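You operate a simulated robot arm through the tools that you are given. There is no shell and no other tool. Be economical: measure what you need, move in short steps, check, and stop when the job is done.

You run a simulated two-armed robot. Do the job below in one go: nothing can be reset, and whatever is moved stays where it is left.

Task
Fetch the square marker and stand it on the top of the parts counter. Put the blue pack on the black tape roll. Take the orange lamp and leave it on the top of the dry box. Fetch the blue terminal cover and set it on the grey laptop adapter. Any order will do. Set down upright: square marker, orange lamp.

It is judged by the outcome, as a careful person would: the job done as asked, and still so three seconds after it is handed in. It fails if anything else is knocked over, pushed out of place, dropped, spilled or broken. A push-on lid holds only when it is set on centred and level and pressed home; a screw cap is set on level and turned clockwise until tight.

Robot
Two 7-joint arms with fingered hands on one trunk, on a base that drives. Base frame: it is fixed to the floor where the robot stands at the start and does not move with it; the origin is under the middle of the robot, x ahead of it, y to its left, z up; the surface under the hand at the start is at about z = 0.8. Lengths are in m, angles in degrees, forces in N, time in s.
The left shoulder is at the start at [0.204, 0.125, 1.099], the right one opposite. Places, roughly: black tape roll (6x6x2 cm) [0.5, -0.2, 0.8]; blue terminal cover (4x3x3 cm) [1, -0.6, 0.8]; grey laptop adapter [0.5, -0.75, 0.75]; orange lamp [0.5, 0, 0.75]; square marker [0.75, 0, 0.75]; top of the dry box [5, 0.6, 1.4]; top of the parts counter [-1, 3.5, 0.9]. Payload 3.7 kg a hand.
The tool frame of a hand sits at the grasp point between the pads (the TCP): z along the fingers, y along the line on which they close. The tips reach 0.025 m beyond it. The gripper opens to 0.088 m. The gripper's body begins 0.029 m behind the TCP. The gripper is a hand of 5 fingers: y runs from the thumb to the fingers, the wrist lies at [-0.013, -0.097, -0.162] in the tool frame, and closing takes about 1.5 s.
Orientation is that of the tool frame in the base frame, as [roll, pitch, yaw] about the fixed x, y, z axes, in that order (R = Rz(yaw) Ry(pitch) Rx(roll)). With the fingers straight down and the wrist toward the robot, the tool's x, y and z point along [0, 1, 0], [1, 0, 0] and [0, 0, -1] of the base frame.

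Tools
- The arms move only by the tool nudge_tool. It takes "left_commands", "right_commands" or both (then of equal length, played together; a hand with none holds still); each is a list of rows, each an object of numbers (a shift or turn left out is 0, a gripper value left out holds the last): "wx", "wy", "wz": the turn, a rotation vector about the tool's x, y, z in degrees; "dx", "dy", "dz": the shift along the tool's x, y, z in mm; "jaw": the opening, from 0 (shut) to 1 (fully open). In form: [{"wx": .., "wy": .., "wz": .., "dx": .., "dy": .., "dz": .., "jaw": ..}, ...]. A call has 1 to 20 rows; each row is the pose to reach, as a shift and turn from the pose commanded when the call began, along the tool's axes at that moment. A row lasts 0.2 s, in which the tool goes at most 0.05 m and 8.6 degrees; a call with a longer step from one row to the next is refused whole, and so is a gripper value outside its range. A pose out of reach is approached as far as the arm can. The call stops where the force on the tool passes 40 N (or 10 N more than at its start, if that is more) or the arm is blocked; 0.2 s more then pass. The fingers move at their own pace (about 0.045 m/s each) and stop on an object; they squeeze with about 32 N. The grip force told is the motor's: it shows also when the fingers shut on nothing. Time passes only in rows, and 0.2 s behind the last, so rows that repeat a pose let the fingers close. The reply holds the time, the measured pose of the TCP, the force on the tool along the base axes, the opening and the grip force, in the units named above and with some noise, with the torque about the TCP (base axes, N m) and any sound that the robot's microphone picked up.
- Cameras (640 x 400 px; columns grow to the right, rows downward): "scene" is now at [0.3145, -0.0365, 1.231]; the picture's right is [-0.38, -0.92, 0.00], its down [-0.56, 0.23, -0.79] and it looks along [0.73, -0.30, -0.61] (base axes); focal length 214 px, centre (320, 200). "left" rides on the left gripper at [-0.059, -0.079, -0.105] in its tool frame; the picture's right is [-0.73, -0.32, 0.61], its down [0.62, -0.68, 0.38] and it looks along [0.29, 0.66, 0.70] (tool axes); focal length 234 px, centre (320, 200). "right" rides on the right gripper at [0.059, -0.079, -0.105] in its tool frame; the picture's right is [-0.73, 0.32, -0.61], its down [-0.62, -0.68, 0.38] and it looks along [-0.29, 0.66, 0.70] (tool axes); focal length 234 px, centre (320, 200). There is no depth. A picture from a camera that has moved, and an enlarged one, comes with that camera's place and axes in the base frame and with its lens.
- capture(camera): a new picture of that camera. It takes no simulated time.
- raise_lower(by): slides the trunk up (or, below 0, down) by that many m; the arms and the scene camera ride with it, the base frame stays. It gives what a move gives, with no picture.
- roll_base(legs): drives the robot by 1 to 6 legs, each [ahead, left, turn to the left] in m, m and degrees, along the robot's own axes; the way and the turn of a leg run together, so that a leg with both is an arc; at most 1.5 m and 180 degrees a leg. The arms and the cameras ride along, it lands a little off, and it stops where it bumps. It gives what a move gives.
- set_grasp(shape, hand): the hand has 5 fingers and takes this shape, open, in about a second: jaw (thumb against the fingers, like two jaws); tri (thumb and two fingers); tip (a fingertip pinch); poke (one finger out to press); point (the index stretched); flat (the hand flat); cup (the hand cupped); fist (a fist). The gripper value then closes the fingers along that shape, each until it touches; the sizes above hold for jaw. It gives what a move gives, with no picture.
- turn_head(pan, tilt): turns the head with the scene camera to pan (to the left, within 80 degrees either way) and tilt (down, from -29 to 69), counted from straight ahead of the robot. It gives what a move gives.
- zoom(camera, box): a new picture of the part [left, top, right, bottom] of that camera's present view, enlarged. It takes no simulated time.
- sign_off(): hands the job in; it is judged then, once.

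Go step by step. Nothing tells you exact positions but the pictures and the camera data: compare them with the known pose of the tool, close in by small moves and look again before you grip or let go. The budget is 165 turns and 118 pictures, counting those below and the enlarged ones. Unless the task says otherwise, let go and move clear before handing in, and close with one line.

The tools are called as name(argument=value, ...) on one line, values as JSON. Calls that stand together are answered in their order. nudge_tool: Moves the arms, as the interface text tells. Its arguments: {"type":"object","properties":{"left_commands":{"type":"array","items":{"type":"object","properties":{"wx":{"type":"number"},"wy":{"type":"number"},"wz":{"type":"number"},"dx":{"type":"number"},"dy":{"type":"number"},"dz":{"type":"number"},"jaw":{"type":"number"}}}},"right_commands":{"type":"array","items":{"type":"object","properties":{"wx":{"type":"number"},"wy":{"type":"number"},"wz":{"type":"number"},"dx":{"type":"number"},"dy":{"type":"number"},"dz":{"type":"number"},"jaw":{"type":"number"}}}}},"required":[]} The other tools are called the same way: raise_lower (by) slides the trunk up or down; set_grasp (shape, hand) gives the hand a shape; roll_base (legs) drives the base; turn_head (pan, tilt) turns the head that bears the scene camera; capture (camera) takes a picture; zoom (camera, box) takes an enlarged picture of a part of a camera's view; sign_off () hands the job in.

At the start:

```text
time: 0.0
left_ee_pos: [0.6097, 0.0949, 1.0234]
left_tool_rot: [-180.0, 0.0, 90.0]
left_force: [0.7, -0.2, 0.0]
left_wrist_torque: [0.0, -0.01, 0.02]
left_width: 0.0876
left_gripper_force: 0.2
left_shape: jaw
right_ee_pos: [0.4583, -0.287, 1.1336]
right_tool_rot: [-179.9, 0.0, 90.0]
right_force: [0.6, -0.1, -0.5]
right_wrist_torque: [0.03, 0.01, -0.01]
right_width: 0.0879
right_gripper_force: 0.1
right_shape: jaw
trunk travel left (down, up): [-0.125, 0.29]
robot x, y, heading: [0.0029, -0.0001, 0.0]
head pan, tilt: [-22.4, 37.5]
```

scene: 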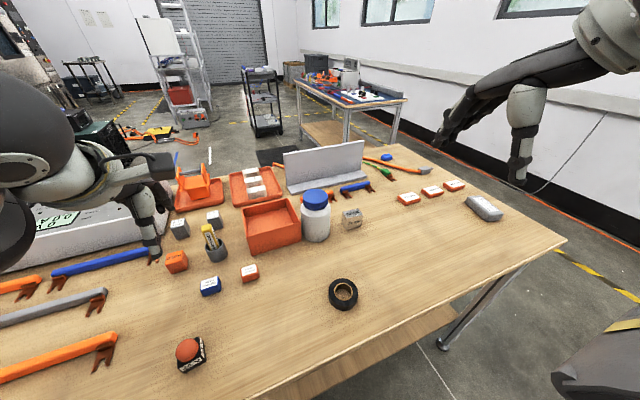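
right: 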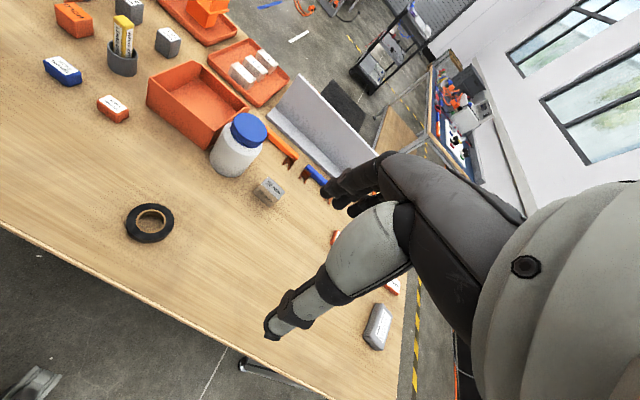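
left: 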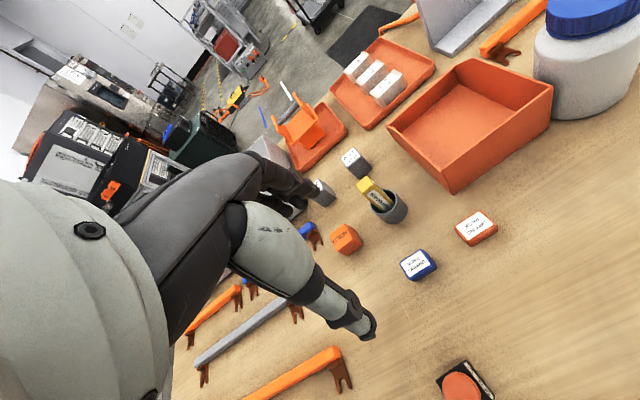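

I see a workbench with the tape roll, blue pack, a red-orange round lamp, a yellow marker in a cup, and a grey adapter on the right. I'll look closer to identify things.

zoom(camera="scene", box=[140, 190, 300, 290])

zoom(camera="scene", box=[340, 130, 520, 240])

zoom(camera="scene", box=[140, 270, 380, 400])

```text
4.00 times, centred on (220, 240) of scene
camera zoom: at [0.3145, -0.0365, 1.231], right [-0.38, -0.92, 0.0], down [-0.56, 0.23, -0.79], along [0.73, -0.3, -0.61], focal length 858 px, centre (720, 40)
```

zoom: 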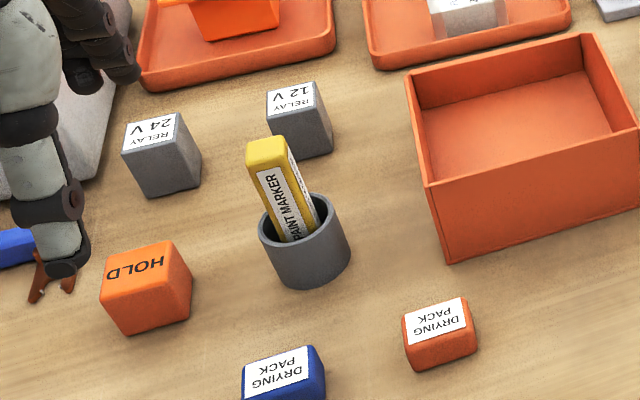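

```text
3.56 times, centred on (430, 185) of scene
camera zoom: at [0.3145, -0.0365, 1.231], right [-0.38, -0.92, 0.0], down [-0.56, 0.23, -0.79], along [0.73, -0.3, -0.61], focal length 763 px, centre (-71, 253)
```

zoom: 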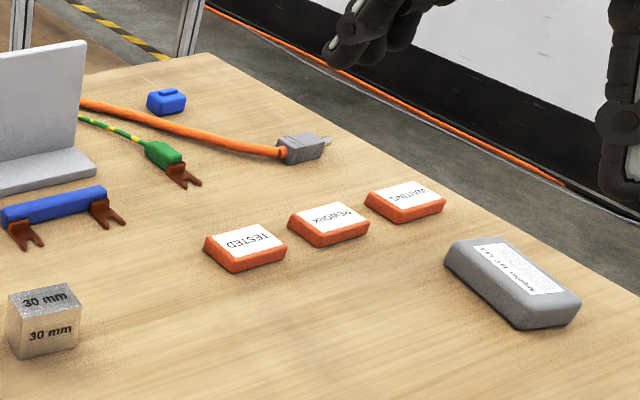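

```text
2.67 times, centred on (260, 335) of scene
camera zoom: at [0.3145, -0.0365, 1.231], right [-0.38, -0.92, 0.0], down [-0.56, 0.23, -0.79], along [0.73, -0.3, -0.61], focal length 572 px, centre (480, -160)
```

zoom: 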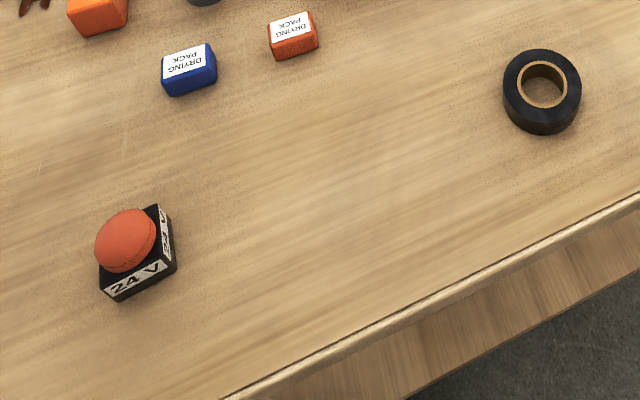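

The left hand is nearly above the blue pack at about (0.63, 0.083); the tape is near (0.52, -0.175). I'll check the pack's and tape's orientation closely.

zoom(camera="left", box=[360, 220, 520, 320])

zoom(camera="right", box=[70, 170, 230, 270])

zoom(camera="scene", box=[170, 255, 290, 330])

```text
4.00 times, centred on (440, 270) of left
camera zoom: at [0.5296, 0.0375, 1.1289], right [-0.32, -0.73, -0.61], down [-0.68, 0.62, -0.38], along [0.66, 0.29, -0.7], focal length 937 px, centre (-160, -80)
```

zoom: 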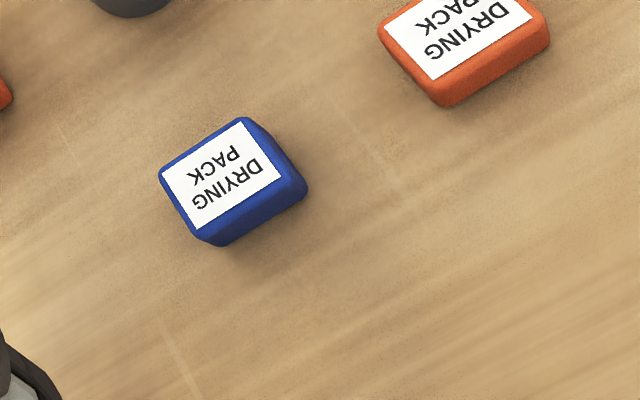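

```text
4.00 times, centred on (150, 220) of right
camera zoom: at [0.3799, -0.2275, 1.2373], right [0.32, -0.73, 0.61], down [-0.68, -0.62, -0.38], along [0.66, -0.29, -0.7], focal length 937 px, centre (1000, 120)
```

zoom: 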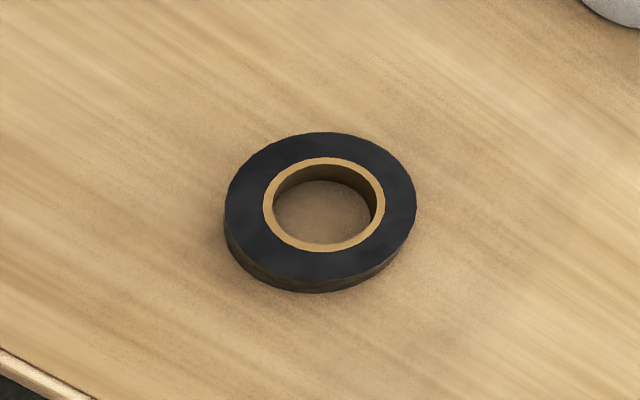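

```text
5.33 times, centred on (230, 292) of scene
camera zoom: at [0.3145, -0.0365, 1.231], right [-0.38, -0.92, 0.0], down [-0.56, 0.23, -0.79], along [0.73, -0.3, -0.61], focal length 1144 px, centre (800, -293)
```

zoom: 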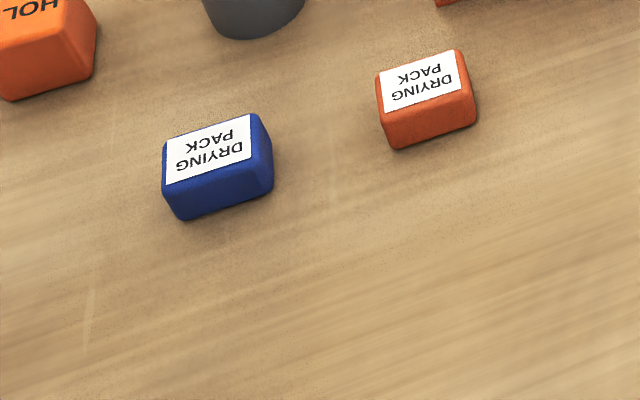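

The pack spans about x 0.620–0.643, y 0.068–0.102 and the tape is centred at (0.510, -0.165), tops near 0.82. I'll move the right hand aside and bring the left hand down above the pack.

nudge_tool(left_commands=[{"dx": -5, "dy": 11, "dz": 0, "jaw": 0.8}, {"dx": -10, "dy": 22, "dz": 30, "jaw": 0.8}, {"dx": -10, "dy": 22, "dz": 70, "jaw": 0.8}, {"dx": -10, "dy": 22, "dz": 110, "jaw": 0.8}, {"dx": -10, "dy": 22, "dz": 130}, {"dx": -10, "dy": 22, "dz": 130}, {"dx": -10, "dy": 22, "dz": 130}], right_commands=[{"dx": -40}, {"dx": -80}, {"dx": -120}, {"dx": -160}, {"dx": -200}, {"dx": -240}, {"dx": -240}])

capture(camera="left")

turn_head(pan=0, tilt=45)

capture(camera="scene")

```text
time: 1.6
left_ee_pos: [0.6324, 0.0856, 0.8948]
left_tool_rot: [180.0, 0.1, 90.0]
left_force: [-0.4, -0.4, 0.1]
left_wrist_torque: [-0.01, 0.04, 0.01]
left_width: 0.0706
left_gripper_force: 0.1
left_shape: jaw
right_ee_pos: [0.4568, -0.502, 1.1344]
right_tool_rot: [-180.0, 0.0, 89.9]
right_force: [0.6, -0.4, 1.1]
right_wrist_torque: [-0.03, -0.01, -0.04]
right_width: 0.0877
right_gripper_force: 0.0
right_shape: jaw
right hand out of reach, approached as far as the arm can: row 6, 7
trunk travel left (down, up): [-0.125, 0.29]
robot x, y, heading: [-0.002, 0.003, 0.2]
head pan, tilt: [-22.4, 37.5]
```

```text
108 pictures are left
camera left: at [0.552, 0.0276, 0.9992], right [-0.32, -0.73, -0.61], down [-0.68, 0.62, -0.38], along [0.66, 0.29, -0.7], focal length 234 px, centre (320, 200)
```

left: 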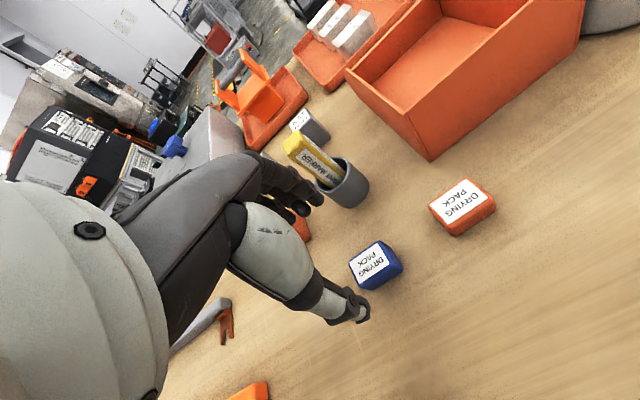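

```text
time: 2.5
left_ee_pos: [0.6326, 0.0856, 0.8941]
left_tool_rot: [-180.0, 0.0, 90.0]
left_force: [0.4, 0.0, -0.2]
left_wrist_torque: [0.01, -0.01, -0.01]
left_width: 0.0706
left_gripper_force: 0.1
left_shape: jaw
right_ee_pos: [0.4561, -0.4994, 1.1346]
right_tool_rot: [180.0, 0.1, 90.0]
right_force: [-0.1, -0.2, 0.4]
right_wrist_torque: [0.02, -0.01, -0.03]
right_width: 0.0878
right_gripper_force: 0.0
right_shape: jaw
trunk travel left (down, up): [-0.125, 0.29]
robot x, y, heading: [0.0002, -0.0007, -0.1]
head pan, tilt: [0.0, 45.0]
```

```text
107 pictures are left
camera scene: at [0.3158, -0.0036, 1.2201], right [0.0, -1.0, 0.0], down [-0.71, 0.0, -0.71], along [0.71, 0.0, -0.71], focal length 214 px, centre (320, 200)
```

scene: 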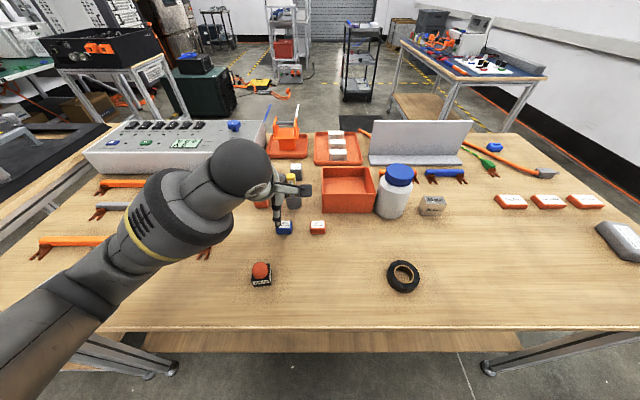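

The hand is centred over the pack, with the marker cup close behind it at x≈0.68. I'll narrow the jaws, descend and grip.

nudge_tool(left_commands=[{"jaw": 0.57, "dy": -2}, {"dy": -2}, {"dy": -2, "dz": 20}, {"dy": -2, "dz": 40}, {"dy": -2, "dz": 55}, {"dy": -2, "dz": 64}, {"dy": -2, "dz": 64}])

capture(camera="left")

```text
time: 4.1
left_ee_pos: [0.6298, 0.0855, 0.8305]
left_tool_rot: [-180.0, 0.0, 90.1]
left_force: [-0.2, 0.2, -0.5]
left_wrist_torque: [-0.04, 0.0, 0.02]
left_width: 0.0506
left_gripper_force: 0.1
left_shape: jaw
right_ee_pos: [0.4572, -0.5004, 1.1333]
right_tool_rot: [179.9, 0.0, 89.9]
right_force: [0.5, -0.1, -0.9]
right_wrist_torque: [0.0, 0.0, 0.0]
right_width: 0.0878
right_gripper_force: 0.1
right_shape: jaw
trunk travel left (down, up): [-0.125, 0.29]
robot x, y, heading: [0.003, 0.003, -0.1]
head pan, tilt: [0.0, 45.0]
```

```text
106 pictures are left
camera left: at [0.5484, 0.0284, 0.9359], right [-0.32, -0.73, -0.61], down [-0.68, 0.62, -0.38], along [0.66, 0.29, -0.7], focal length 234 px, centre (320, 200)
```

left: 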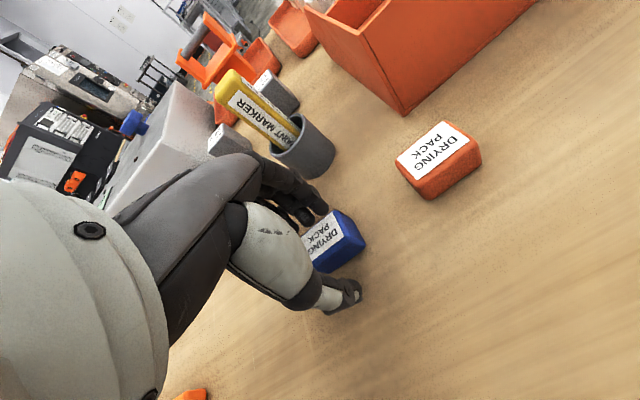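

The pack sits between thumb and fingers; I'll close and lift.

nudge_tool(left_commands=[{"jaw": 0.0}, {}, {}, {}, {}, {}, {}, {"dz": -10}, {"dz": -40}, {"dz": -80}, {"dz": -120}, {"dz": -120}])

capture(camera="left")

```text
time: 6.7
left_ee_pos: [0.6307, 0.0849, 0.9497]
left_tool_rot: [-179.8, 0.0, 89.9]
left_force: [1.2, -0.2, -1.0]
left_wrist_torque: [0.0, -0.01, 0.0]
left_width: 0.0205
left_gripper_force: 32.2
left_shape: jaw
right_ee_pos: [0.4577, -0.5002, 1.1347]
right_tool_rot: [-179.9, 0.0, 89.9]
right_force: [0.2, -0.1, -0.6]
right_wrist_torque: [0.02, 0.05, 0.03]
right_width: 0.0876
right_gripper_force: 0.0
right_shape: jaw
trunk travel left (down, up): [-0.125, 0.29]
robot x, y, heading: [0.0026, 0.0012, -0.2]
head pan, tilt: [0.0, 45.0]
```

```text
105 pictures are left
camera left: at [0.55, 0.0268, 1.0552], right [-0.32, -0.73, -0.61], down [-0.68, 0.62, -0.38], along [0.66, 0.29, -0.7], focal length 234 px, centre (320, 200)
```

left: 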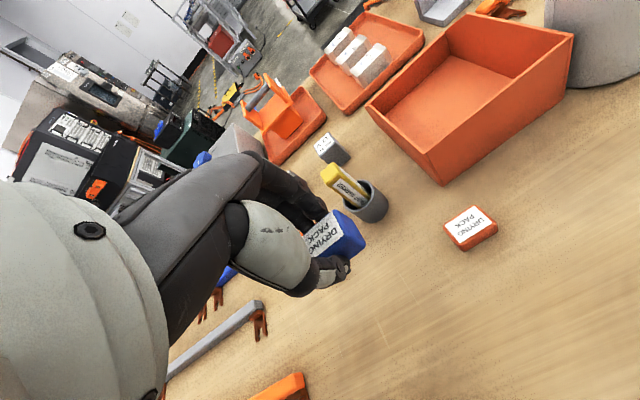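

Pack is held. I'll carry it over the tape roll at height and check.

nudge_tool(left_commands=[{"dx": -30, "dy": -14}, {"dx": -60, "dy": -29}, {"dx": -90, "dy": -43}, {"dx": -120, "dy": -58}, {"dx": -150, "dy": -72}, {"dx": -180, "dy": -86}, {"dx": -210, "dy": -101}, {"dx": -240, "dy": -116}, {"dx": -250, "dy": -121, "dz": 20}, {"dx": -250, "dy": -121, "dz": 50}, {"dx": -250, "dy": -121, "dz": 65}, {"dx": -250, "dy": -121, "dz": 65}])

capture(camera="left")

capture(camera="right")

zoom(camera="scene", box=[320, 200, 480, 300])

```text
time: 9.3
left_ee_pos: [0.5075, -0.165, 0.8836]
left_tool_rot: [180.0, 0.1, 90.0]
left_force: [-1.0, 0.4, -0.2]
left_wrist_torque: [-0.02, 0.0, 0.03]
left_width: 0.0209
left_gripper_force: 32.1
left_shape: jaw
right_ee_pos: [0.4562, -0.5004, 1.1344]
right_tool_rot: [-180.0, 0.0, 90.0]
right_force: [0.6, 0.2, 0.3]
right_wrist_torque: [0.0, 0.0, 0.0]
right_width: 0.0877
right_gripper_force: 0.1
right_shape: jaw
trunk travel left (down, up): [-0.125, 0.29]
robot x, y, heading: [-0.0043, 0.0015, 0.1]
head pan, tilt: [0.0, 45.0]
```

```text
104 pictures are left
camera left: at [0.428, -0.2232, 0.9895], right [-0.32, -0.73, -0.61], down [-0.68, 0.62, -0.38], along [0.66, 0.29, -0.7], focal length 234 px, centre (320, 200)
```

left: 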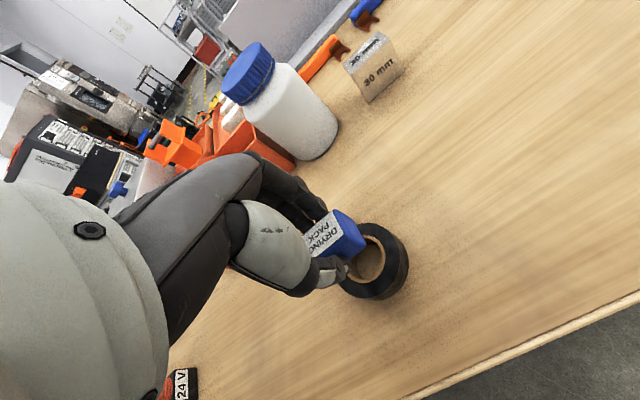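

```text
103 pictures are left
camera right: at [0.3779, -0.4406, 1.2386], right [0.32, -0.73, 0.61], down [-0.68, -0.62, -0.38], along [0.66, -0.29, -0.7], focal length 234 px, centre (320, 200)
```

right: 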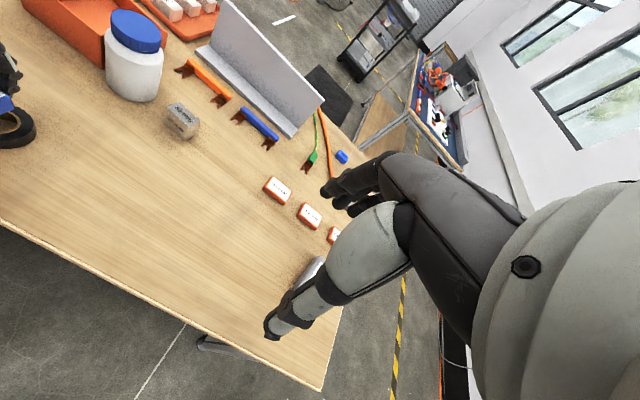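

```text
4.00 times, centred on (400, 250) of scene
camera zoom: at [0.3157, -0.0035, 1.2201], right [0.0, -1.0, 0.0], down [-0.71, 0.0, -0.71], along [0.71, 0.0, -0.71], focal length 858 px, centre (0, 0)
```

zoom: 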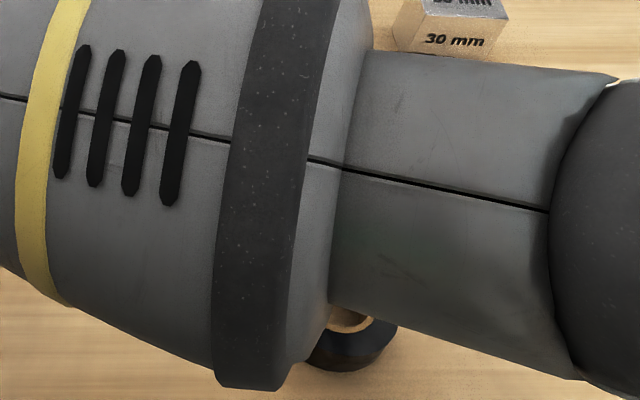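

The pack is over the tape; the hole is large, so I need the offset precisely. Zooming in.

zoom(camera="left", box=[290, 190, 450, 290])

```text
4.00 times, centred on (370, 240) of left
camera zoom: at [0.428, -0.2232, 0.9895], right [-0.32, -0.73, -0.61], down [-0.68, 0.62, -0.38], along [0.66, 0.29, -0.7], focal length 937 px, centre (120, 40)
```

zoom: 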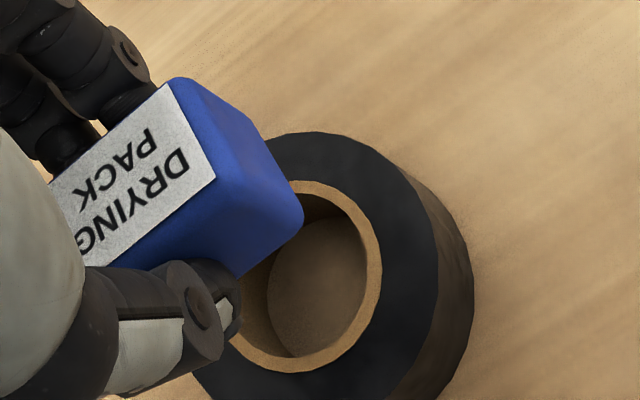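

The tape centre is confirmed at (0.510, -0.165). I'll set the pack down shifted slightly toward me so it rests firmly on the ring, then release.

nudge_tool(left_commands=[{"dy": -4, "dz": 10}, {"dy": -4, "dz": 22}, {"dy": -4, "dz": 28}, {"dy": -4, "dz": 31}, {"dy": -4, "dz": 33}, {"dy": -4, "dz": 33}, {"dy": -4, "dz": 33}])

zoom(camera="left", box=[270, 170, 430, 270])

```text
time: 10.9
left_ee_pos: [0.5056, -0.1652, 0.8511]
left_tool_rot: [-180.0, -0.1, 89.9]
left_force: [-0.1, -0.4, -0.3]
left_wrist_torque: [-0.01, 0.0, 0.0]
left_width: 0.021
left_gripper_force: 31.9
left_shape: jaw
right_ee_pos: [0.4565, -0.5001, 1.1346]
right_tool_rot: [180.0, -0.1, 90.0]
right_force: [-0.4, 0.4, 0.4]
right_wrist_torque: [-0.03, 0.0, 0.01]
right_width: 0.0877
right_gripper_force: 0.2
right_shape: jaw
trunk travel left (down, up): [-0.125, 0.29]
robot x, y, heading: [-0.0026, 0.0027, 0.1]
head pan, tilt: [0.0, 45.0]
```

```text
4.00 times, centred on (350, 220) of left
camera zoom: at [0.4242, -0.2225, 0.9566], right [-0.32, -0.73, -0.61], down [-0.68, 0.62, -0.38], along [0.66, 0.29, -0.7], focal length 937 px, centre (200, 120)
```

zoom: 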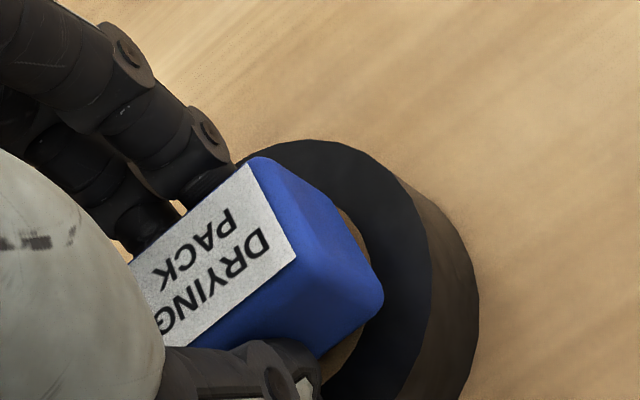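

Almost touching; lower a few millimetres until contact.

nudge_tool(left_commands=[{"dz": 1}, {"dz": 2}, {"dz": 3}, {"dz": 4}, {"dz": 4}])

zoom(camera="left", box=[270, 170, 430, 270])

```text
time: 12.1
left_ee_pos: [0.5046, -0.1649, 0.8489]
left_tool_rot: [179.9, 0.2, 90.0]
left_force: [-0.6, 1.2, 6.7]
left_wrist_torque: [0.04, -0.06, 0.0]
left_width: 0.0207
left_gripper_force: 31.8
left_shape: jaw
right_ee_pos: [0.455, -0.5, 1.1357]
right_tool_rot: [-180.0, -0.1, 89.9]
right_force: [0.1, -0.4, -0.2]
right_wrist_torque: [0.01, -0.01, -0.01]
right_width: 0.0878
right_gripper_force: 0.1
right_shape: jaw
trunk travel left (down, up): [-0.125, 0.29]
robot x, y, heading: [-0.0003, -0.0025, -0.1]
head pan, tilt: [0.0, 45.0]
```

```text
4.00 times, centred on (350, 220) of left
camera zoom: at [0.4242, -0.2221, 0.9538], right [-0.32, -0.73, -0.61], down [-0.68, 0.62, -0.39], along [0.66, 0.29, -0.69], focal length 937 px, centre (200, 120)
```

zoom: 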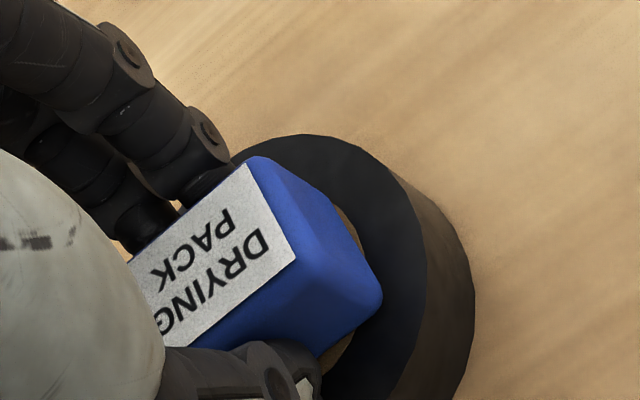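

Contact felt (≈7 N), pack resting on the ring. Release and rise.

nudge_tool(left_commands=[{"dz": 3, "jaw": 0.15}, {"dz": 3, "jaw": 0.4}, {"dz": 3, "jaw": 0.6}, {"dz": 3}, {"dz": 3}, {"dz": -15}, {"dz": -50}, {"dz": -90}, {"dz": -130}, {"dz": -150}])

capture(camera="left")

```text
time: 14.3
left_ee_pos: [0.5046, -0.1653, 0.9978]
left_tool_rot: [-179.9, 0.0, 90.0]
left_force: [0.7, 0.5, 0.7]
left_wrist_torque: [-0.01, -0.01, 0.01]
left_width: 0.0527
left_gripper_force: 0.0
left_shape: jaw
right_ee_pos: [0.4574, -0.4998, 1.1349]
right_tool_rot: [-180.0, 0.1, 90.0]
right_force: [0.1, -0.3, -0.4]
right_wrist_torque: [-0.03, 0.03, 0.0]
right_width: 0.0876
right_gripper_force: 0.2
right_shape: jaw
trunk travel left (down, up): [-0.125, 0.29]
robot x, y, heading: [0.0025, 0.0008, -0.1]
head pan, tilt: [0.0, 45.0]
```

```text
98 pictures are left
camera left: at [0.4247, -0.2234, 1.1038], right [-0.32, -0.73, -0.61], down [-0.68, 0.62, -0.38], along [0.66, 0.29, -0.7], focal length 234 px, centre (320, 200)
```

left: 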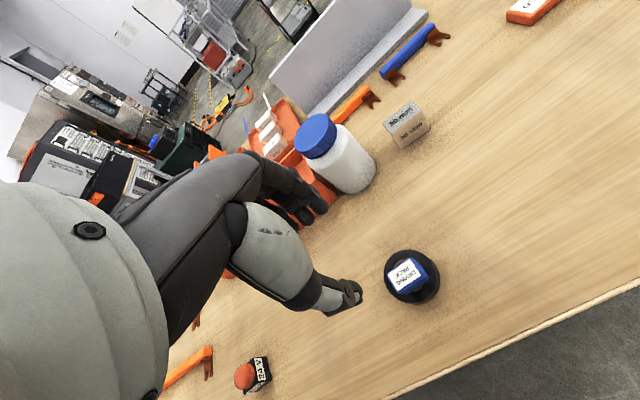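

The pack rests squarely on the tape. Next the terminal cover: I'll lift the left hand clear and shift the base to the right.

nudge_tool(left_commands=[{"dz": -40}, {"dz": -80}, {"dz": -120, "dx": 30}, {"dz": -120, "dx": 70}, {"dz": -120, "dx": 110}, {"dz": -120, "dx": 150}, {"dz": -120, "dx": 190}, {"dz": -120, "dx": 230}])

roll_base(legs=[[0, -0.38, 0], [0.06, 0, 0]])

turn_head(pan=-18, tilt=35)

capture(camera="scene")

capture(camera="right")

```text
time: 16.1
left_ee_pos: [0.5064, 0.0681, 1.1183]
left_tool_rot: [180.0, -0.1, 90.0]
left_force: [0.3, 0.0, -1.3]
left_wrist_torque: [0.0, 0.03, 0.03]
left_width: 0.0523
left_gripper_force: 0.1
left_shape: jaw
right_ee_pos: [0.4566, -0.4998, 1.1351]
right_tool_rot: [179.9, 0.0, 89.9]
right_force: [0.1, 0.8, 0.0]
right_wrist_torque: [-0.03, 0.02, 0.01]
right_width: 0.0877
right_gripper_force: 0.0
right_shape: jaw
trunk travel left (down, up): [-0.125, 0.29]
robot x, y, heading: [0.0001, 0.0006, 0.2]
head pan, tilt: [0.0, 45.0]
```

```text
time: 20.5
left_ee_pos: [0.5676, -0.3068, 1.1188]
left_tool_rot: [-179.9, 0.0, 90.5]
left_force: [-0.8, 0.5, -0.6]
left_wrist_torque: [0.0, -0.03, 0.0]
left_width: 0.0525
left_gripper_force: 0.1
left_shape: jaw
right_ee_pos: [0.5233, -0.8739, 1.134]
right_tool_rot: [179.9, 0.0, 90.5]
right_force: [-0.3, 0.3, 0.4]
right_wrist_torque: [0.01, -0.01, 0.02]
right_width: 0.0879
right_gripper_force: 0.0
right_shape: jaw
trunk travel left (down, up): [-0.125, 0.29]
robot x, y, heading: [0.0631, -0.3763, 0.3]
head pan, tilt: [0.0, 45.0]
```

```text
time: 21.3
left_ee_pos: [0.5665, -0.3083, 1.1184]
left_tool_rot: [180.0, 0.0, 90.5]
left_force: [-0.7, 1.2, 0.0]
left_wrist_torque: [-0.02, -0.03, 0.05]
left_width: 0.0524
left_gripper_force: 0.1
left_shape: jaw
right_ee_pos: [0.5219, -0.8738, 1.134]
right_tool_rot: [-180.0, 0.0, 90.5]
right_force: [0.3, 0.3, 0.1]
right_wrist_torque: [0.01, -0.01, 0.01]
right_width: 0.0876
right_gripper_force: 0.1
right_shape: jaw
trunk travel left (down, up): [-0.125, 0.29]
robot x, y, heading: [0.0578, -0.3789, 0.6]
head pan, tilt: [-18.0, 35.0]
```

```text
97 pictures are left
camera scene: at [0.3789, -0.4065, 1.2348], right [-0.3, -0.95, 0.0], down [-0.55, 0.17, -0.82], along [0.78, -0.25, -0.57], focal length 214 px, centre (320, 200)
```

scene: 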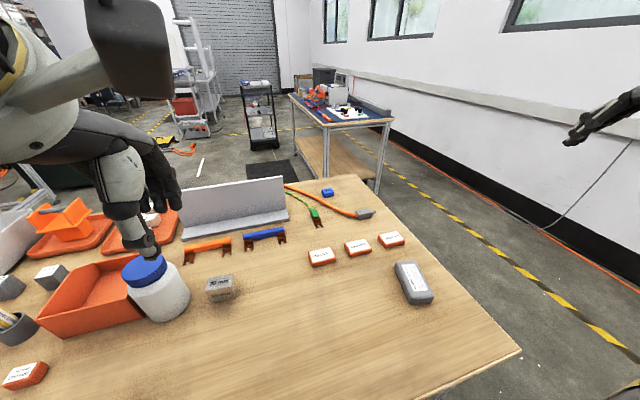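

```text
96 pictures are left
camera right: at [0.4425, -0.8158, 1.2385], right [0.33, -0.72, 0.61], down [-0.68, -0.63, -0.38], along [0.66, -0.28, -0.7], focal length 234 px, centre (320, 200)
```

right: 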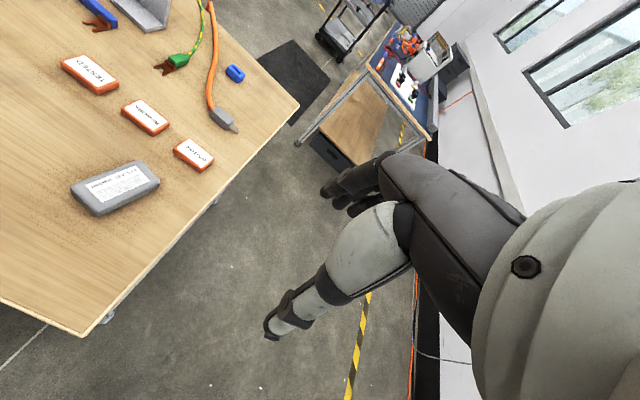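

The cover is at roughly (0.985, -0.628), near the far right corner, and the adapter about (0.62, -0.69). Zooming on both for orientation.

zoom(camera="right", box=[195, 50, 275, 100])

zoom(camera="scene", box=[288, 170, 368, 220])

zoom(camera="right", box=[55, 140, 183, 220])

zoom(camera="scene", box=[370, 240, 466, 300])

```text
8.00 times, centred on (235, 75) of right
camera zoom: at [0.4425, -0.8158, 1.2385], right [0.33, -0.72, 0.61], down [-0.68, -0.63, -0.38], along [0.66, -0.28, -0.7], focal length 1873 px, centre (1000, 1200)
```

zoom: 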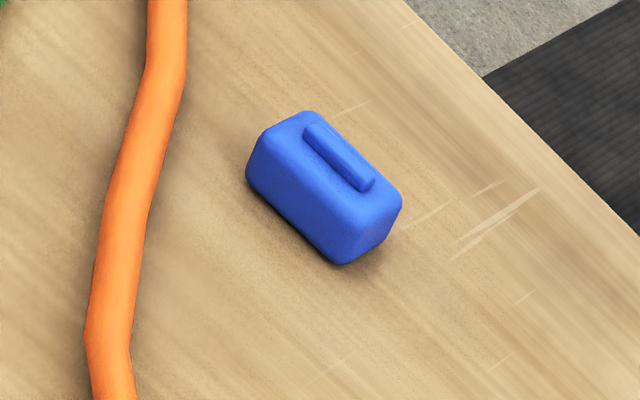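

```text
8.00 times, centred on (328, 195) of scene
camera zoom: at [0.3789, -0.4065, 1.2348], right [-0.3, -0.95, 0.0], down [-0.55, 0.17, -0.82], along [0.78, -0.25, -0.57], focal length 1716 px, centre (256, 240)
```

zoom: 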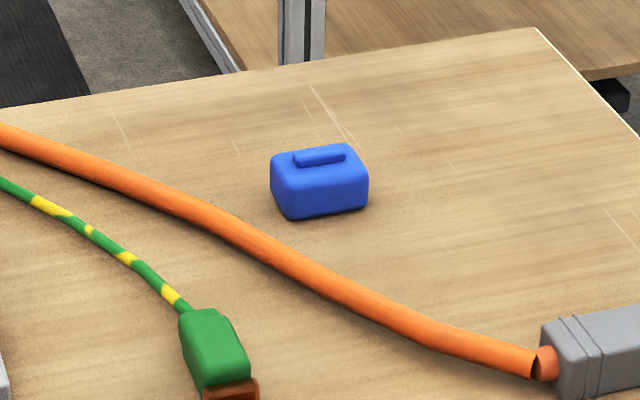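

```text
5.00 times, centred on (119, 180) of right
camera zoom: at [0.4425, -0.8158, 1.2385], right [0.33, -0.72, 0.61], down [-0.68, -0.63, -0.38], along [0.66, -0.28, -0.7], focal length 1171 px, centre (1325, 300)
```

zoom: 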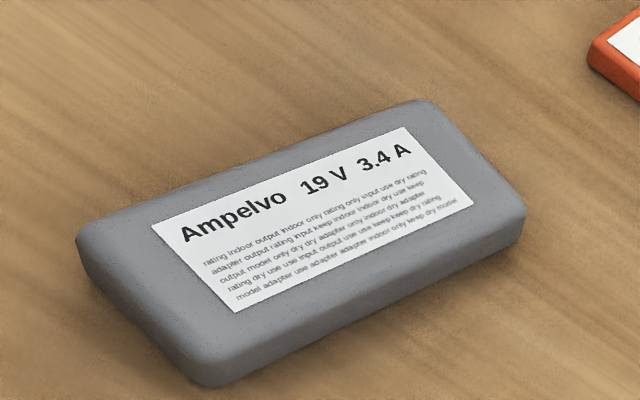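

```text
6.67 times, centred on (418, 270) of scene
camera zoom: at [0.3789, -0.4065, 1.2348], right [-0.3, -0.95, 0.0], down [-0.55, 0.17, -0.82], along [0.78, -0.25, -0.57], focal length 1430 px, centre (-333, -267)
```

zoom: 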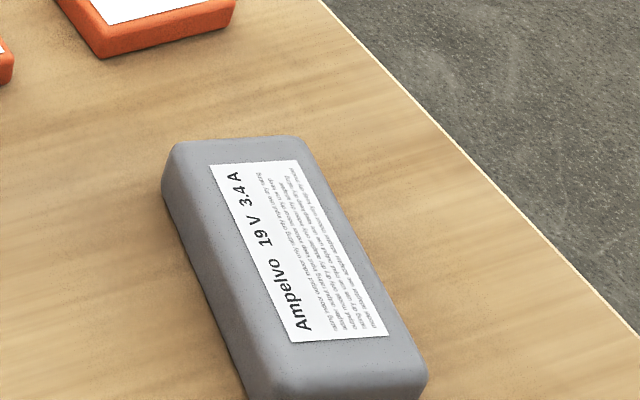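

Cover body is centred about (0.977, -0.628) with its long side along y; adapter top centre is (0.583, -0.685). I'll move the right hand above the cover.

nudge_tool(right_commands=[{"dx": 18.6, "dy": 35.2, "dz": 10, "jaw": 0.75}, {"dx": 37.2, "dy": 70.4, "dz": 20}, {"dx": 55.8, "dy": 105.6, "dz": 30}, {"dx": 74.4, "dy": 140.8, "dz": 40}, {"dx": 93, "dy": 176, "dz": 55}, {"dx": 111.6, "dy": 211.2, "dz": 70}, {"dx": 130.2, "dy": 246.4, "dz": 85}, {"dx": 148.8, "dy": 281.6, "dz": 100}, {"dx": 167.4, "dy": 316.8, "dz": 115}, {"dx": 186, "dy": 352, "dz": 130}, {"dx": 204.6, "dy": 387.2, "dz": 145}, {"dx": 223.2, "dy": 422.4, "dz": 160}, {"dx": 242, "dy": 457, "dz": 180}, {"dx": 242, "dy": 457, "dz": 200}, {"dx": 242, "dy": 457, "dz": 200}])

capture(camera="right")

zoom(camera="scene", box=[268, 120, 428, 220])

```text
time: 24.5
left_ee_pos: [0.5689, -0.3064, 1.116]
left_tool_rot: [-179.7, -0.1, 90.5]
left_force: [-0.5, 0.3, 0.1]
left_wrist_torque: [-0.03, 0.04, -0.02]
left_width: 0.0524
left_gripper_force: 0.1
left_shape: jaw
right_ee_pos: [0.9554, -0.6323, 0.9276]
right_tool_rot: [-179.8, 0.1, 90.5]
right_force: [-0.7, 0.6, -0.5]
right_wrist_torque: [0.0, -0.01, 0.0]
right_width: 0.0661
right_gripper_force: 0.0
right_shape: jaw
right hand out of reach, approached as far as the arm can: row 13, 14, 15
trunk travel left (down, up): [-0.125, 0.29]
robot x, y, heading: [0.0636, -0.3774, 0.5]
head pan, tilt: [-18.0, 35.0]
```

```text
91 pictures are left
camera right: at [0.8764, -0.5725, 1.0334], right [0.33, -0.72, 0.61], down [-0.68, -0.63, -0.38], along [0.66, -0.29, -0.7], focal length 234 px, centre (320, 200)
```

right: 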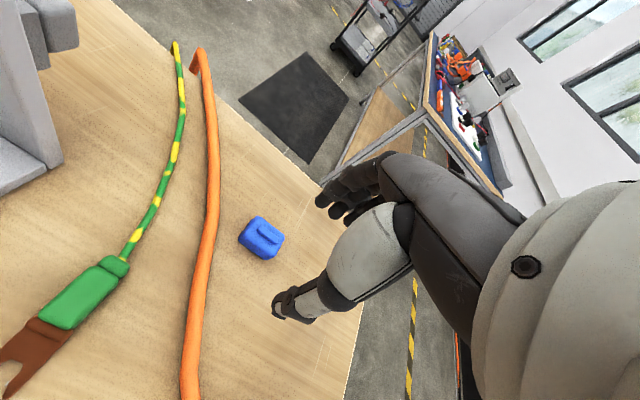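

```text
4.00 times, centred on (348, 170) of scene
camera zoom: at [0.3807, -0.4061, 1.234], right [-0.3, -0.95, 0.0], down [-0.55, 0.17, -0.82], along [0.78, -0.25, -0.57], focal length 858 px, centre (208, 320)
```

zoom: 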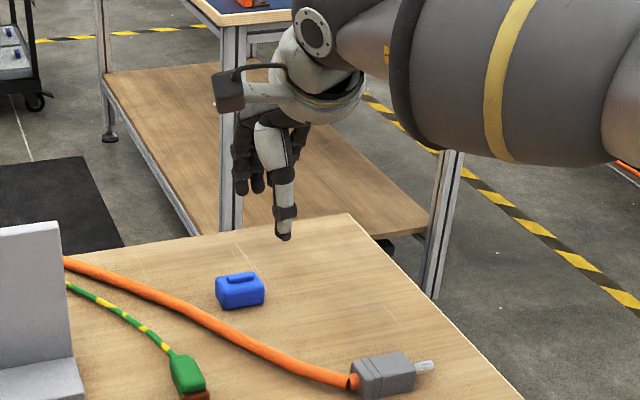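

The hand stops about 2.5 cm short of the cover. I'll lift the hand and lower the trunk to gain horizontal reach.

nudge_tool(right_commands=[{"dz": -40, "dy": -20}, {"dz": -80, "dy": -20}, {"dz": -110, "dy": -20}], left_commands=[{"dz": -30}, {"dz": -60}, {"dz": -60}])

raise_lower(by=-0.1)

```text
time: 25.3
left_ee_pos: [0.5673, -0.31, 1.1792]
left_tool_rot: [180.0, 0.0, 90.5]
left_force: [0.5, -0.7, -1.0]
left_wrist_torque: [-0.05, 0.05, -0.02]
left_width: 0.0522
left_gripper_force: 0.0
left_shape: jaw
right_ee_pos: [0.9316, -0.6288, 1.0425]
right_tool_rot: [-179.9, -0.1, 90.5]
right_force: [-0.3, 0.2, -1.6]
right_wrist_torque: [0.01, 0.0, 0.02]
right_width: 0.0663
right_gripper_force: 0.1
right_shape: jaw
trunk travel left (down, up): [-0.125, 0.29]
robot x, y, heading: [0.0585, -0.3803, 0.6]
head pan, tilt: [-18.0, 35.0]
```

```text
time: 26.6
left_ee_pos: [0.5658, -0.3075, 1.0791]
left_tool_rot: [179.9, 0.1, 90.7]
left_force: [0.8, -0.6, 0.3]
left_wrist_torque: [0.0, -0.01, 0.01]
left_width: 0.0524
left_gripper_force: 0.0
left_shape: jaw
right_ee_pos: [0.9312, -0.6324, 0.9476]
right_tool_rot: [179.8, 0.0, 90.4]
right_force: [0.1, -0.6, 1.0]
right_wrist_torque: [-0.01, -0.01, 0.0]
right_width: 0.0662
right_gripper_force: 0.0
right_shape: jaw
trunk travel left (down, up): [-0.025, 0.39]
robot x, y, heading: [0.0644, -0.3784, 0.8]
head pan, tilt: [-18.0, 35.0]
```

Now forward over the cover.

nudge_tool(right_commands=[{"dy": 25, "dx": 4}, {"dy": 50, "dx": 8}, {"dy": 50, "dx": 8, "dz": 20}, {"dy": 50, "dx": 8, "dz": 50}, {"dy": 50, "dx": 8, "dz": 50}])

capture(camera="right")

zoom(camera="scene", box=[268, 120, 428, 220])

```text
time: 27.8
left_ee_pos: [0.5663, -0.3067, 1.0793]
left_tool_rot: [-180.0, 0.0, 90.6]
left_force: [0.2, 0.5, 0.4]
left_wrist_torque: [-0.03, -0.04, 0.02]
left_width: 0.0525
left_gripper_force: 0.0
left_shape: jaw
right_ee_pos: [0.9813, -0.6221, 0.8969]
right_tool_rot: [179.9, 0.0, 90.4]
right_force: [-0.6, -0.3, 0.2]
right_wrist_torque: [-0.01, 0.03, 0.0]
right_width: 0.0664
right_gripper_force: 0.0
right_shape: jaw
trunk travel left (down, up): [-0.025, 0.39]
robot x, y, heading: [0.0604, -0.3793, 0.8]
head pan, tilt: [-18.0, 35.0]
```

```text
89 pictures are left
camera right: at [0.9022, -0.5641, 1.0005], right [0.33, -0.72, 0.61], down [-0.68, -0.63, -0.38], along [0.66, -0.28, -0.7], focal length 234 px, centre (320, 200)
```

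right: 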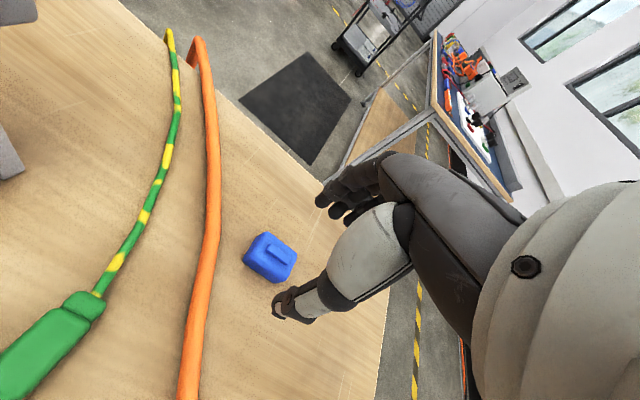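

```text
4.00 times, centred on (348, 170) of scene
camera zoom: at [0.468, -0.3939, 1.1159], right [-0.17, -0.99, 0.0], down [-0.58, 0.1, -0.81], along [0.8, -0.14, -0.58], focal length 858 px, centre (208, 320)
```

zoom: 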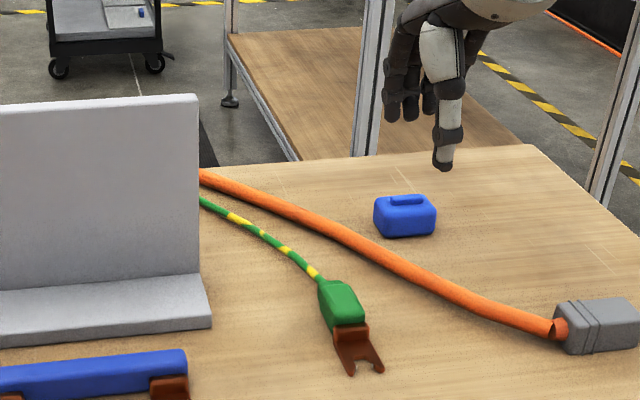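

Aligned; descend around the cover.

nudge_tool(right_commands=[{"dy": 2, "dz": 20}, {"dy": 2, "dz": 40}, {"dy": 2, "dz": 55}, {"dy": 2, "dz": 64}, {"dy": 2, "dz": 64}])

zoom(camera="right", box=[180, 180, 380, 305])

zoom(camera="scene", box=[308, 130, 428, 205])

```text
time: 29.0
left_ee_pos: [0.5684, -0.3069, 1.0792]
left_tool_rot: [-180.0, 0.1, 90.6]
left_force: [0.8, -0.2, 0.6]
left_wrist_torque: [0.02, 0.01, 0.05]
left_width: 0.0525
left_gripper_force: 0.1
left_shape: jaw
right_ee_pos: [0.9846, -0.6237, 0.8319]
right_tool_rot: [179.9, 0.0, 90.5]
right_force: [-0.1, 0.1, -0.8]
right_wrist_torque: [0.0, 0.04, 0.01]
right_width: 0.0663
right_gripper_force: 0.0
right_shape: jaw
trunk travel left (down, up): [-0.025, 0.39]
robot x, y, heading: [0.0618, -0.3774, 0.3]
head pan, tilt: [-18.0, 35.0]
```

```text
3.20 times, centred on (280, 242) of right
camera zoom: at [0.9051, -0.5645, 0.9362], right [0.33, -0.72, 0.61], down [-0.68, -0.63, -0.38], along [0.66, -0.28, -0.7], focal length 749 px, centre (448, 64)
```

zoom: 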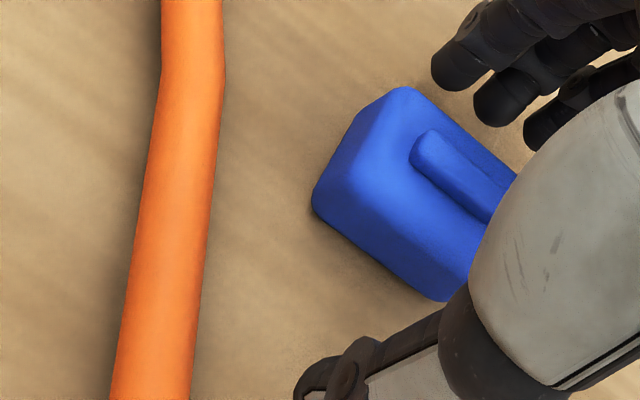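

```text
5.33 times, centred on (368, 168) of scene
camera zoom: at [0.4682, -0.3941, 1.1155], right [-0.17, -0.99, 0.0], down [-0.58, 0.1, -0.81], along [0.8, -0.14, -0.59], focal length 1144 px, centre (64, 373)
```

zoom: 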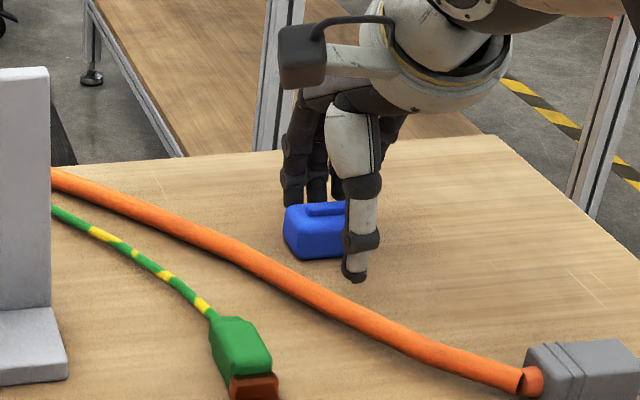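

The cover is inside the grasp but the thumb is ~8 mm toward the right end; shift and close.

nudge_tool(right_commands=[{"dx": 8}, {"dx": 8}, {"dx": 8, "jaw": 0}, {"dx": 8}, {"dx": 8}, {"dx": 8}, {"dx": 8}, {"dx": 8}, {"dx": 8}, {"dx": 8}])

zoom(camera="right", box=[180, 180, 380, 305])

```text
time: 31.2
left_ee_pos: [0.5665, -0.307, 1.0791]
left_tool_rot: [-179.9, 0.2, 90.7]
left_force: [-0.2, -0.3, 0.0]
left_wrist_torque: [-0.01, 0.01, 0.01]
left_width: 0.0529
left_gripper_force: 0.0
left_shape: jaw
right_ee_pos: [0.9835, -0.6158, 0.8322]
right_tool_rot: [180.0, 0.0, 90.5]
right_force: [0.6, -0.8, -0.8]
right_wrist_torque: [0.03, 0.03, -0.02]
right_width: 0.0241
right_gripper_force: 31.7
right_shape: jaw
trunk travel left (down, up): [-0.025, 0.39]
robot x, y, heading: [0.0592, -0.3808, 0.2]
head pan, tilt: [-18.0, 35.0]
```

```text
3.20 times, centred on (280, 242) of right
camera zoom: at [0.9051, -0.5568, 0.9359], right [0.33, -0.72, 0.61], down [-0.68, -0.63, -0.38], along [0.66, -0.28, -0.7], focal length 749 px, centre (448, 64)
```

zoom: 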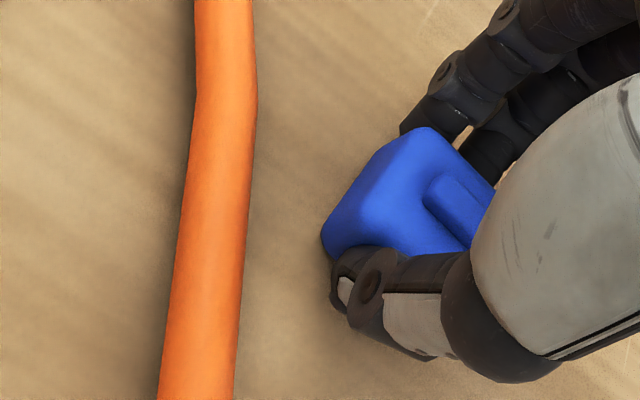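

Gripped. Lift and carry back over the adapter.

nudge_tool(right_commands=[{"dz": -10}, {"dz": -40}, {"dz": -80}, {"dz": -120}, {"dz": -120, "dy": -40, "dx": -6}, {"dz": -120, "dy": -80, "dx": -12}, {"dz": -120, "dy": -120, "dx": -18}, {"dz": -120, "dy": -160, "dx": -24}, {"dz": -120, "dy": -200, "dx": -30}, {"dz": -120, "dy": -240, "dx": -36}, {"dz": -120, "dy": -280, "dx": -42}, {"dz": -120, "dy": -320, "dx": -48}, {"dz": -120, "dy": -360, "dx": -54}, {"dz": -120, "dy": -400, "dx": -58}, {"dz": -90, "dy": -400, "dx": -58}, {"dz": -75, "dy": -400, "dx": -58}, {"dz": -75, "dy": -400, "dx": -58}])

capture(camera="right")

capture(camera="scene")

```text
time: 34.8
left_ee_pos: [0.5675, -0.3069, 1.0787]
left_tool_rot: [-179.9, 0.3, 90.8]
left_force: [-0.3, -0.4, -0.2]
left_wrist_torque: [-0.01, -0.02, 0.03]
left_width: 0.0523
left_gripper_force: 0.1
left_shape: jaw
right_ee_pos: [0.6194, -0.7048, 0.9276]
right_tool_rot: [-179.9, 0.0, 90.6]
right_force: [-0.1, 0.2, -0.5]
right_wrist_torque: [0.0, 0.02, 0.0]
right_width: 0.0241
right_gripper_force: 31.7
right_shape: jaw
right hand out of reach, approached as far as the arm can: row 14, 15, 16, 17
trunk travel left (down, up): [-0.025, 0.39]
robot x, y, heading: [0.0627, -0.3769, 0.6]
head pan, tilt: [-18.0, 35.0]
```

```text
84 pictures are left
camera right: at [0.5391, -0.6456, 1.0313], right [0.33, -0.72, 0.61], down [-0.68, -0.63, -0.38], along [0.66, -0.28, -0.7], focal length 234 px, centre (320, 200)
```

right: 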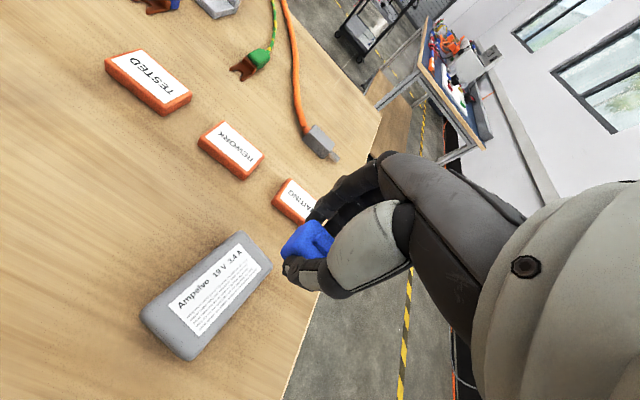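

```text
83 pictures are left
camera scene: at [0.468, -0.3944, 1.115], right [-0.17, -0.98, 0.0], down [-0.58, 0.1, -0.81], along [0.79, -0.14, -0.59], focal length 214 px, centre (320, 200)
```

scene: 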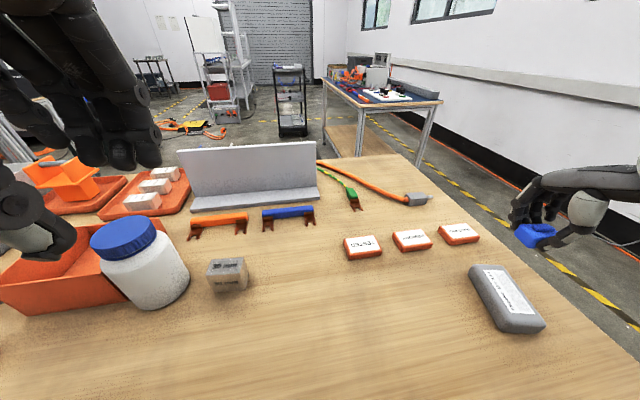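

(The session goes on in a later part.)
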